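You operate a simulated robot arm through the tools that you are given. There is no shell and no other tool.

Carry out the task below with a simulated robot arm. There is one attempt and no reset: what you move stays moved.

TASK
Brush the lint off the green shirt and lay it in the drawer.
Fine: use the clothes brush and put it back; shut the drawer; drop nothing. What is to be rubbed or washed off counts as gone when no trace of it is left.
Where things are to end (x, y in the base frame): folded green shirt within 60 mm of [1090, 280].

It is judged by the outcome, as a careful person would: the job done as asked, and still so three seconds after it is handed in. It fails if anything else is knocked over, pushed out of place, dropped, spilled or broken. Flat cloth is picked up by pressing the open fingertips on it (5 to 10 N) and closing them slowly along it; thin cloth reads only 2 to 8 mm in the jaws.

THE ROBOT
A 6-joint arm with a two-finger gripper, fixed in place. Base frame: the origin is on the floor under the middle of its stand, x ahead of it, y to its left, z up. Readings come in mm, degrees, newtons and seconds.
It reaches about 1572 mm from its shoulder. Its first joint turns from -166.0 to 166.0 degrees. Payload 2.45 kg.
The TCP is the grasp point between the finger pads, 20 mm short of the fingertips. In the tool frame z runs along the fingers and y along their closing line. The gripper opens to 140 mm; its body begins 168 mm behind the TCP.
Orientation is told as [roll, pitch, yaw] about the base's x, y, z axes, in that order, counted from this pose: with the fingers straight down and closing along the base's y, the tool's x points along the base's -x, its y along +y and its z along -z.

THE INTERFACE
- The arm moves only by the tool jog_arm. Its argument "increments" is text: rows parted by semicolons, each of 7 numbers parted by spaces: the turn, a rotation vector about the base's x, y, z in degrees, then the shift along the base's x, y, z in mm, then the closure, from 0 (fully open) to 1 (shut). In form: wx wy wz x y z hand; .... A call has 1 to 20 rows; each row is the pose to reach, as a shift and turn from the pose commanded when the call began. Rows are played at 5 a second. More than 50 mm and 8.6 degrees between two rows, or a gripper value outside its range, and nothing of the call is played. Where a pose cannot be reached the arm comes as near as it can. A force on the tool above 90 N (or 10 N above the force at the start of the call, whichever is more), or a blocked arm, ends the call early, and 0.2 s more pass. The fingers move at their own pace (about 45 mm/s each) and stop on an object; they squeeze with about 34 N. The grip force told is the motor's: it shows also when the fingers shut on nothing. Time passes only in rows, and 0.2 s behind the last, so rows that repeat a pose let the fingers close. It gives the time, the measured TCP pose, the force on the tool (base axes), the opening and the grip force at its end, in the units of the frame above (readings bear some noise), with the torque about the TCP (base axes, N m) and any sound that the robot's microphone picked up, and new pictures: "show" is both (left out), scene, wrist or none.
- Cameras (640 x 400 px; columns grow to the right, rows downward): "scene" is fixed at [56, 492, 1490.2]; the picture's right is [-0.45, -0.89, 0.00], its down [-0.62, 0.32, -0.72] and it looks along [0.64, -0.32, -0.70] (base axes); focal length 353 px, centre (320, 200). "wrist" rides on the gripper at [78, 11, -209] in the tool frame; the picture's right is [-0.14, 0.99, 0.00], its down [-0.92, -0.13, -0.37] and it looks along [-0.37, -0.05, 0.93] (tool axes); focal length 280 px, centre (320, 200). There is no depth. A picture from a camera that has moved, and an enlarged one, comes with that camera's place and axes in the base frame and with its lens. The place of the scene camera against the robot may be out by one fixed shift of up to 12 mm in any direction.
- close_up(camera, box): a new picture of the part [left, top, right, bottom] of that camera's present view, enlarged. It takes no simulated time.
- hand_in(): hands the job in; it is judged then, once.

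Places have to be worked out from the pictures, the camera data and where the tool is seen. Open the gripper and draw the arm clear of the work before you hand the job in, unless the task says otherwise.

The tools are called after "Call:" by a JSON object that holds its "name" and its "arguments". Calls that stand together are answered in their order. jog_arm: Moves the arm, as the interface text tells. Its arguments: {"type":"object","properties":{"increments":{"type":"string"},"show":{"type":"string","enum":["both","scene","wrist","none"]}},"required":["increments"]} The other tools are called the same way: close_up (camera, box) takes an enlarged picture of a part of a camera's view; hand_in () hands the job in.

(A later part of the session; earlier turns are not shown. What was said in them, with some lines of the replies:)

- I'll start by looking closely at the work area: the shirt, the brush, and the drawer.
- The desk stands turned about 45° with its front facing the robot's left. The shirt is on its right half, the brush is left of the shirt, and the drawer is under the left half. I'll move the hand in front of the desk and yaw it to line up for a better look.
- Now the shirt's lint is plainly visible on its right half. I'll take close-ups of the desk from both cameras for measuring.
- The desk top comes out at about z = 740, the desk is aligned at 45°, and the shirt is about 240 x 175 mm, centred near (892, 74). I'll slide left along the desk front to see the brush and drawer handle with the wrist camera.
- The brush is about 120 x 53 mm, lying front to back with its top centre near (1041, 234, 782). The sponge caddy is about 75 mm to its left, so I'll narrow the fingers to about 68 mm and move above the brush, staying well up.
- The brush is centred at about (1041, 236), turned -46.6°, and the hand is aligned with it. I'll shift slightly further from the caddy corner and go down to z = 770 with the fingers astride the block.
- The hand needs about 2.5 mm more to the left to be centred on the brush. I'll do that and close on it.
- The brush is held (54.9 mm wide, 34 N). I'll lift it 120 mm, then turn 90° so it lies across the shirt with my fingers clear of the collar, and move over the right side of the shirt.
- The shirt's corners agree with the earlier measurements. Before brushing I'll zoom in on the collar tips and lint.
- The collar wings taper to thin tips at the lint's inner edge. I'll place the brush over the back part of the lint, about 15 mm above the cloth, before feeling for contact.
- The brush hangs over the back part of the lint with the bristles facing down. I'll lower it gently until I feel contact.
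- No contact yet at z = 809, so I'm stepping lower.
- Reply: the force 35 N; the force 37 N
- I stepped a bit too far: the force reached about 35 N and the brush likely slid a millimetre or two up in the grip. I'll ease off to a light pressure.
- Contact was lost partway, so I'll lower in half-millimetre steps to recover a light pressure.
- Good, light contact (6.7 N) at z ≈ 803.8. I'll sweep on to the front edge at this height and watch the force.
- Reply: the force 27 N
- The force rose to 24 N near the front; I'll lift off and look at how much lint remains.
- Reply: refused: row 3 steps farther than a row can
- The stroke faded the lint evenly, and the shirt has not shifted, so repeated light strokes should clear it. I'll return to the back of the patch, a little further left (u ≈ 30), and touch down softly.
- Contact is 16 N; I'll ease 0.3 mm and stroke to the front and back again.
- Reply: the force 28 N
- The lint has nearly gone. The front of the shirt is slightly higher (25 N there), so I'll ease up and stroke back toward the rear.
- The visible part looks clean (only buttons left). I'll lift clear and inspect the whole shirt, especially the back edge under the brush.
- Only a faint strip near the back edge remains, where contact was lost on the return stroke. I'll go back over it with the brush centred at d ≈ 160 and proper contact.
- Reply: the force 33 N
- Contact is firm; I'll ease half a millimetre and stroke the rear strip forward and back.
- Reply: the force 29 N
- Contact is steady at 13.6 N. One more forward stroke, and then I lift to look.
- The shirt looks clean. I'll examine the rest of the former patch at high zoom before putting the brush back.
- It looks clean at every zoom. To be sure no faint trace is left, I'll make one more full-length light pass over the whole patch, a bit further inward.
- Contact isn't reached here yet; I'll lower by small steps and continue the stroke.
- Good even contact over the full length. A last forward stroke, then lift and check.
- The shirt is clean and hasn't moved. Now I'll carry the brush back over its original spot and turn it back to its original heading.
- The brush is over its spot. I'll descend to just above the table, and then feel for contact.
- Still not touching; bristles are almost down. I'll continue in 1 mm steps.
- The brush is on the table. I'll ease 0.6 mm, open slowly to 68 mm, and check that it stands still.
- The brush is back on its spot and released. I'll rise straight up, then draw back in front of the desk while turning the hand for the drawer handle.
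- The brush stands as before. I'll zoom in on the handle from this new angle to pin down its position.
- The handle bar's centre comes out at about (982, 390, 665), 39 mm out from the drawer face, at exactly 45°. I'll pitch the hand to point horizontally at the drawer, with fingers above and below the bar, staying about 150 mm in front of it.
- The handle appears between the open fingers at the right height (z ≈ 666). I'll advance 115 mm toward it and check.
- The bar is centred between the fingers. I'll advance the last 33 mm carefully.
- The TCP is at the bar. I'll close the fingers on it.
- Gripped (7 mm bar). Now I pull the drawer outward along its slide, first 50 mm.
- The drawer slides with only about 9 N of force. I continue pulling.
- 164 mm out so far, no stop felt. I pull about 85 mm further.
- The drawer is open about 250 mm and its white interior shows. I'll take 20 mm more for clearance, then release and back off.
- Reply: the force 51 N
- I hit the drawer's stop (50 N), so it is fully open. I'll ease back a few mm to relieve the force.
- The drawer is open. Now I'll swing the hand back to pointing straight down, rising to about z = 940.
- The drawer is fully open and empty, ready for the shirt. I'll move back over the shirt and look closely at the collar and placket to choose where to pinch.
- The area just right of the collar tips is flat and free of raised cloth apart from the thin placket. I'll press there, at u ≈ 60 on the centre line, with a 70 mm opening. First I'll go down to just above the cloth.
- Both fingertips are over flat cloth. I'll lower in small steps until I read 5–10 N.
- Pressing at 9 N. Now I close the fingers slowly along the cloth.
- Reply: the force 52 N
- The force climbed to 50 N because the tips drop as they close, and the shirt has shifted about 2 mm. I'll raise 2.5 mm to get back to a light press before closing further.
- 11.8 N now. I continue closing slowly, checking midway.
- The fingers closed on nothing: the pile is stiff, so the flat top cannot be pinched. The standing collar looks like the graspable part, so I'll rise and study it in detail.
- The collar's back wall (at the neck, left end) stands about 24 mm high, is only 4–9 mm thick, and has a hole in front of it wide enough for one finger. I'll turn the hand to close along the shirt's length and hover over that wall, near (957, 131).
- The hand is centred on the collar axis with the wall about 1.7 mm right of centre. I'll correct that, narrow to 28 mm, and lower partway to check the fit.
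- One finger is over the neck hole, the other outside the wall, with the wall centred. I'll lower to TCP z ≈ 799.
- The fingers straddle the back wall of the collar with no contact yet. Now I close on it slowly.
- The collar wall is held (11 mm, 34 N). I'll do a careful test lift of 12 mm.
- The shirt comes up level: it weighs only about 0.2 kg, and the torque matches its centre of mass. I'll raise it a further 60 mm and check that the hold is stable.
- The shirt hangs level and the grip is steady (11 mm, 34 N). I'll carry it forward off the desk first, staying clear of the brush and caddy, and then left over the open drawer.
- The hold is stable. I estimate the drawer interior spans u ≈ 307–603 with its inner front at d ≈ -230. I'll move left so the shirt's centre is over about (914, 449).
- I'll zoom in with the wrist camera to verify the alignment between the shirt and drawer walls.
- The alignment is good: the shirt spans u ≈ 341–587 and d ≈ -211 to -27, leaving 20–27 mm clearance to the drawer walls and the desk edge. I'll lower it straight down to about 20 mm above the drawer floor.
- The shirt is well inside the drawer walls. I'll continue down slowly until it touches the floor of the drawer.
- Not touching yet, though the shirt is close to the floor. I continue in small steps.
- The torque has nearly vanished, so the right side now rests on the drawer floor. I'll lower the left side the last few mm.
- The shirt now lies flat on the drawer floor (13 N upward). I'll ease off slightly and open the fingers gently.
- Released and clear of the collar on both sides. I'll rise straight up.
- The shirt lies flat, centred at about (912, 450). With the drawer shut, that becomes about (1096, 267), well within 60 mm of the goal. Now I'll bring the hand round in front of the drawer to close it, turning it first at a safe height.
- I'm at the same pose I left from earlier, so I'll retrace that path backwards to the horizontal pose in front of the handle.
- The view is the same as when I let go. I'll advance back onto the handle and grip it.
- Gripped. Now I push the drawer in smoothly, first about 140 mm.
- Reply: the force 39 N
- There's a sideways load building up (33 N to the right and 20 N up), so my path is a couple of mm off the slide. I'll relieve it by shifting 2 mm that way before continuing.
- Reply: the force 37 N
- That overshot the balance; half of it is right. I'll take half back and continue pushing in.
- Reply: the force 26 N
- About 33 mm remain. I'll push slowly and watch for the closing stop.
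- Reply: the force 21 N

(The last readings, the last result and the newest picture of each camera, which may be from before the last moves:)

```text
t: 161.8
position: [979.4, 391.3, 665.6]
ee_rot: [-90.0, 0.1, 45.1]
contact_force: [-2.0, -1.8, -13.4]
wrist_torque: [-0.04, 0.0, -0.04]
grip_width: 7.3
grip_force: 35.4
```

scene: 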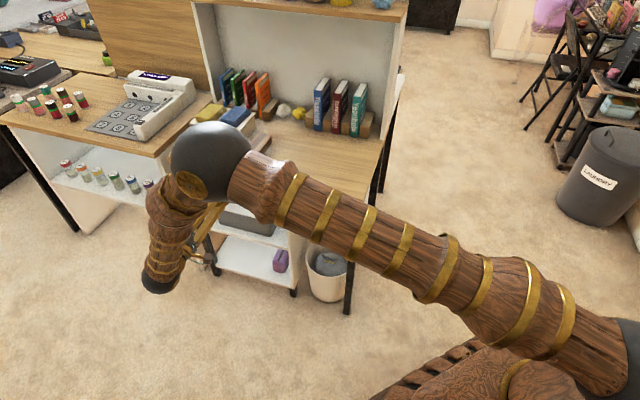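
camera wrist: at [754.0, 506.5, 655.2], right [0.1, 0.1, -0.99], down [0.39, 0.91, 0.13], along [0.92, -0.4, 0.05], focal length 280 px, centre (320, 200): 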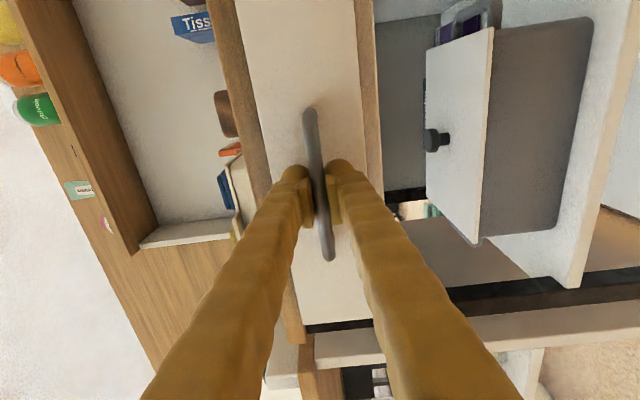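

Call:
{"name": "jog_arm", "arguments": {"increments": "0 0 0 1 -1 0 1; 0 0 0 2 -2 0 1; 0 0 0 2 -2 0 1", "show": "both"}}

Call:
{"name": "close_up", "arguments": {"camera": "wrist", "box": [200, 0, 420, 180]}}

```text
t: 162.6
position: [980.3, 390.8, 665.7]
ee_rot: [-90.0, 0.0, 45.1]
contact_force: [-27.2, 15.1, -8.0]
wrist_torque: [0.03, 0.04, 0.0]
grip_width: 6.9
grip_force: 35.5
camera wrist: at [777.7, 482.7, 655.2], right [0.1, 0.1, -0.99], down [0.39, 0.91, 0.13], along [0.92, -0.4, 0.05], focal length 280 px, centre (320, 200)
```

scene: 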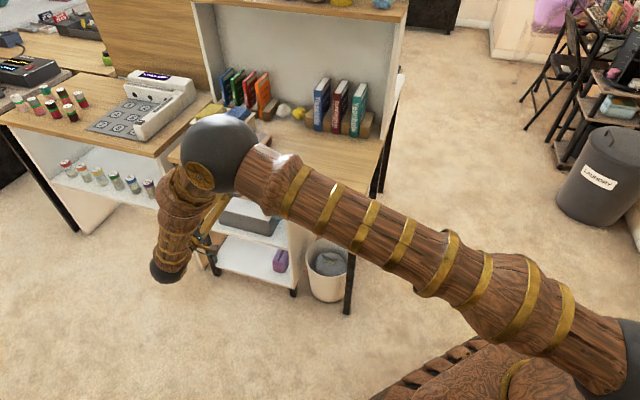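
wrist: 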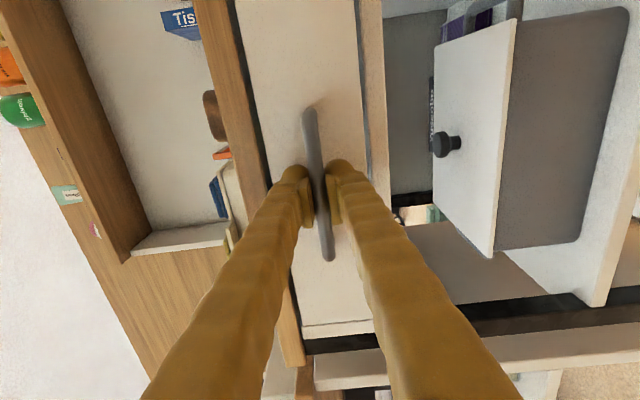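

```text
2.22 times, centred on (310, 90) of wrist
camera zoom: at [777.7, 482.7, 655.2], right [0.1, 0.1, -0.99], down [0.39, 0.91, 0.13], along [0.92, -0.4, 0.05], focal length 623 px, centre (342, 444)
```

zoom: 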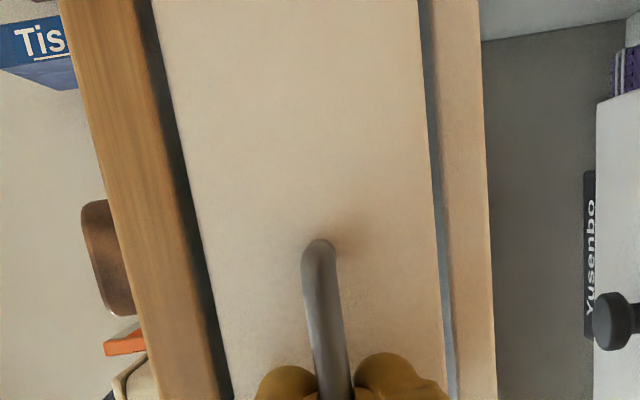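

The drawer has reached its closing stop (30 N inward), and the view matches the original closed state. I'll open the fingers in place and back away straight.

Call:
{"name": "jog_arm", "arguments": {"increments": "0 0 0 0 0 0 0.95; 0 0 0 0 0 0 0.88; 0 0 0 0 0 0 0.8; 0 0 0 0 0 0 0.7; 0 0 0 0 0 0 0.7; 0 0 0 -6 6 0 0.7; 0 0 0 -16 16 0 0.7; 0 0 0 -30 30 0 0.7; 0 0 0 -48 48 0 0.7; 0 0 0 -70 70 0 0.7; 0 0 0 -95 95 0 0.7; 0 0 0 -120 120 0 0.7; 0 0 0 -141 134 0 0.7; 0 0 0 -141 134 0 0.7"}}

Call:
{"name": "close_up", "arguments": {"camera": "wrist", "box": [220, 0, 440, 270]}}

```text
t: 165.6
position: [839.7, 523.8, 667.9]
ee_rot: [-90.0, 0.1, 45.0]
contact_force: [0.3, -0.3, -1.0]
wrist_torque: [0.02, -0.02, 0.02]
grip_width: 42.0
grip_force: 0.1
camera wrist: at [637.4, 616.9, 656.5], right [0.1, 0.1, -0.99], down [0.39, 0.91, 0.13], along [0.92, -0.4, 0.05], focal length 280 px, centre (320, 200)
```

scene: 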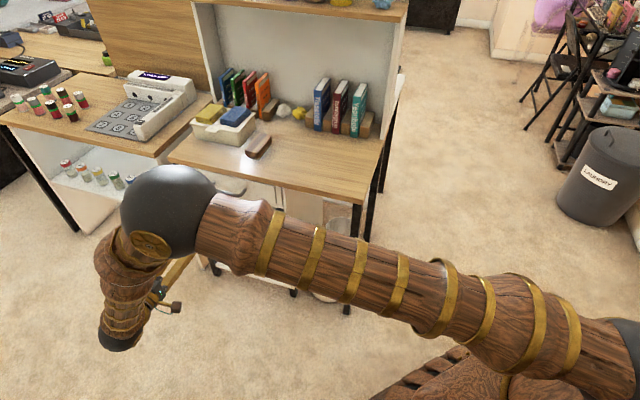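
wrist: 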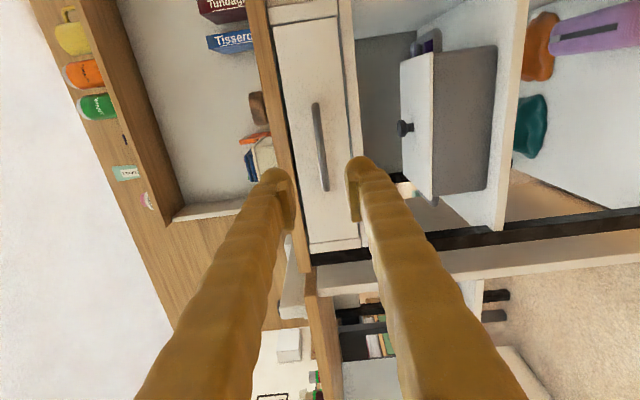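

```text
1.48 times, centred on (330, 135) of wrist
camera zoom: at [637.4, 616.9, 656.5], right [0.1, 0.1, -0.99], down [0.39, 0.91, 0.13], along [0.92, -0.4, 0.05], focal length 415 px, centre (305, 296)
```

zoom: 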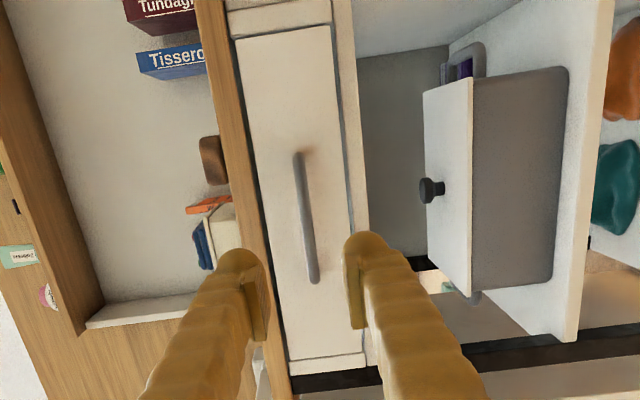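

The drawer front is flush. I'll swing the hand back up to pointing down and draw the arm away from the desk.

Call:
{"name": "jog_arm", "arguments": {"increments": "5 5 0 -5 5 10 0.7; 10 10 0 -8 8 25 0.7; 15 15 0 -10 10 45 0.7; 20 20 0 -12 12 65 0.7; 25 25 0 -15 12 90 0.6; 30 30 0 -20 10 115 0.5; 35 35 0 -28 5 140 0.4; 40 40 0 -38 0 165 0.3; 45 45 0 -50 -10 190 0.2; 50 50 0 -65 -22 215 0.1; 55 55 0 -82 -36 240 0; 60 60 0 -100 -52 265 0; 63.64 63.64 0 -120 -70 290 0; 63.64 63.64 0 -145 -88 315 0; 63.64 63.64 0 -172 -105 340 0; 63.64 63.64 0 -200 -120 360 0; 63.64 63.64 0 -230 -130 375 0; 63.64 63.64 0 -260 -138 390 0; 63.64 63.64 0 -280 -141 400 0; 63.64 63.64 0 -280 -141 400 0"}}

Call:
{"name": "close_up", "arguments": {"camera": "scene", "box": [160, 90, 400, 240]}}

Call:
{"name": "close_up", "arguments": {"camera": "scene", "box": [170, 150, 300, 231]}}

```text
t: 169.8
position: [559.7, 382.3, 1066.1]
ee_rot: [0.0, 0.0, 45.0]
contact_force: [0.2, -0.5, -0.1]
wrist_torque: [0.01, 0.04, 0.0]
grip_width: 140.2
grip_force: 0.0
camera wrist: at [496.7, 335.2, 1274.7], right [-0.6, 0.8, 0.0], down [0.74, 0.56, 0.37], along [0.29, 0.22, -0.93], focal length 280 px, centre (320, 200)
```

scene: 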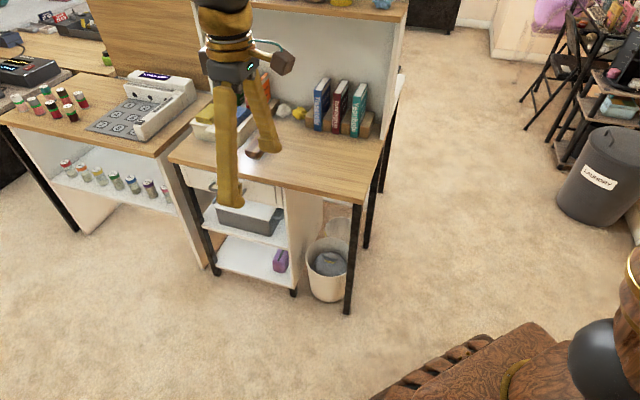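
wrist: 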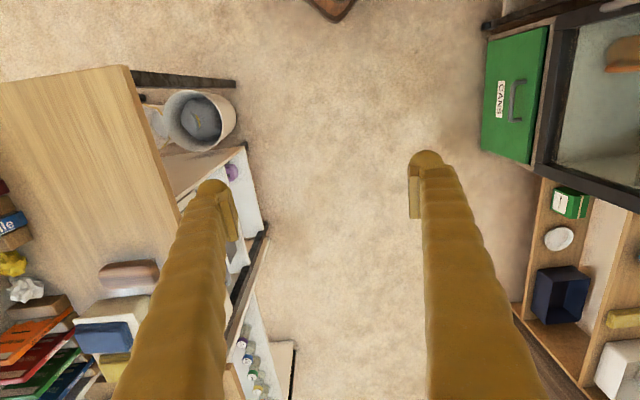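

```text
2.67 times, centred on (280, 165) of scene
camera zoom: at [56.0, 492.0, 1490.2], right [-0.45, -0.89, 0.0], down [-0.62, 0.32, -0.72], along [0.64, -0.32, -0.7], focal length 942 px, centre (427, 293)
```

zoom: 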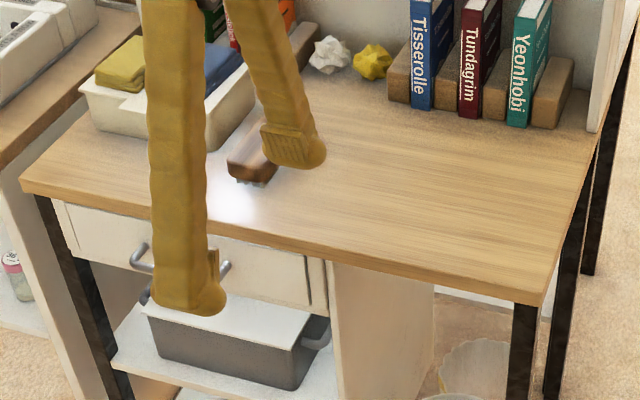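

```text
4.92 times, centred on (235, 190) of scene
camera zoom: at [56.0, 492.0, 1490.2], right [-0.45, -0.89, 0.0], down [-0.62, 0.32, -0.72], along [0.64, -0.32, -0.7], focal length 1738 px, centre (738, 247)
```

zoom: 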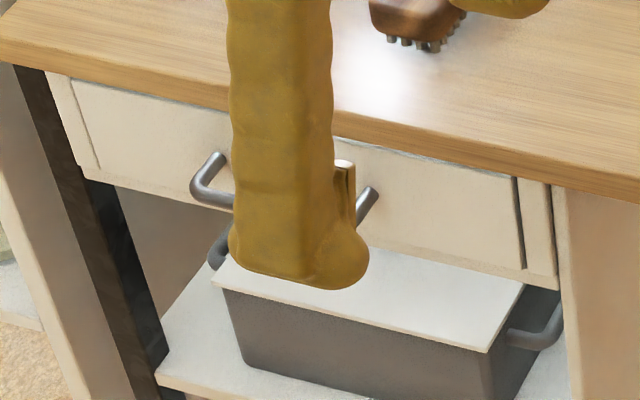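

The drawer looks exactly as it did at the start. I'll move the arm aside for an unobstructed final look at the brush and desk.

Call:
{"name": "jog_arm", "arguments": {"increments": "0 0 0 -10 -40 5 0; 0 0 0 -20 -85 10 0; 0 0 0 -30 -130 15 0; 0 0 0 -40 -175 20 0; 0 0 0 -50 -220 25 0; 0 0 0 -60 -265 30 0; 0 0 0 -70 -310 30 0; 0 0 0 -80 -350 30 0; 0 0 0 -80 -350 30 0", "show": "scene"}}

Call:
{"name": "close_up", "arguments": {"camera": "scene", "box": [160, 80, 400, 230]}}

Call:
{"name": "close_up", "arguments": {"camera": "scene", "box": [160, 170, 400, 320]}}

```text
t: 171.8
position: [479.6, 35.9, 1097.4]
ee_rot: [0.0, 0.1, 45.0]
contact_force: [0.3, 0.3, 0.0]
wrist_torque: [-0.05, -0.03, 0.0]
grip_width: 139.9
grip_force: 0.0
```

scene: 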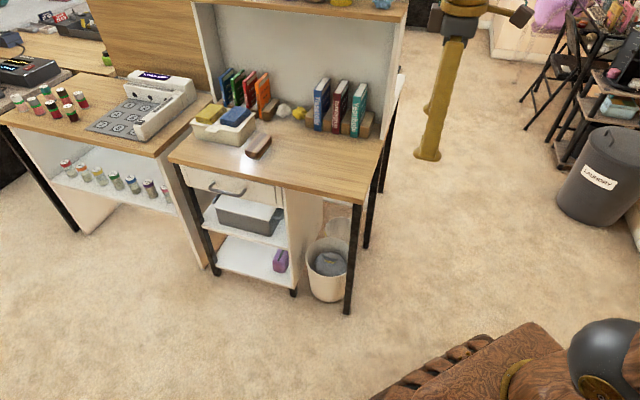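

```text
2.67 times, centred on (280, 155) of scene
camera zoom: at [56.0, 492.0, 1490.2], right [-0.45, -0.89, 0.0], down [-0.62, 0.32, -0.72], along [0.64, -0.32, -0.7], focal length 942 px, centre (427, 320)
```

zoom: 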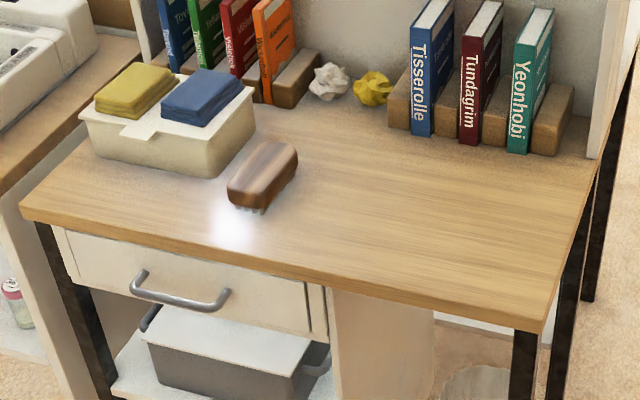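

```text
2.67 times, centred on (280, 245) of scene
camera zoom: at [56.0, 492.0, 1490.2], right [-0.45, -0.89, 0.0], down [-0.62, 0.32, -0.72], along [0.64, -0.32, -0.7], focal length 942 px, centre (427, 80)
```

zoom: 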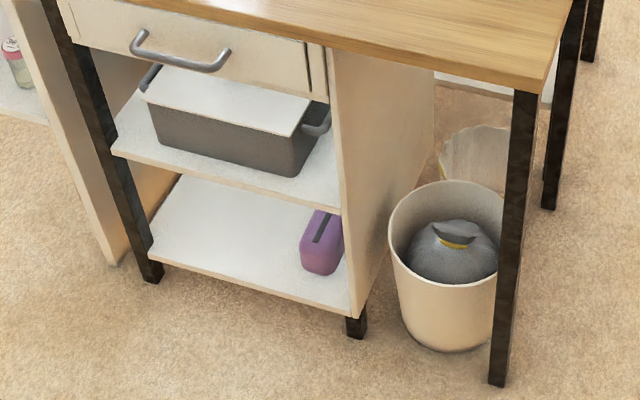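

Everything is in place: the brush stands where it was, the drawer is shut flush with the shirt inside, nothing else has moved, and the arm is clear with the gripper open. I'm handing the job in.

Call:
{"name": "hand_in", "arguments": {}}

```text
The job is handed in.
```

The lint is off the green shirt, and the shirt is lying flat in the closed drawer. I handed the job in and haven't seen a result.

- **Lint:** it took several light passes with the clothes brush. At high zoom I could see no trace left, only the buttons.
- **Shirt position:** it should be at about (1096, 267), roughly 15 mm from the target of (1090, 280). I worked that out from where it lay in the open drawer, because I couldn't see it once the drawer was shut.
- **How I lifted it:** pressing and closing on the flat cloth gripped nothing, so I picked the shirt up by the back of its collar.
- **Brush:** it is back where it was, standing on its bristles and facing the same way.
- **Drawer:** I pushed it in until it hit its stop, and its front looks the same as at the start.
- **Everything else:** nothing was dropped, and nothing else on or around the desk looks moved. The gripper is open and the arm is clear of the desk.
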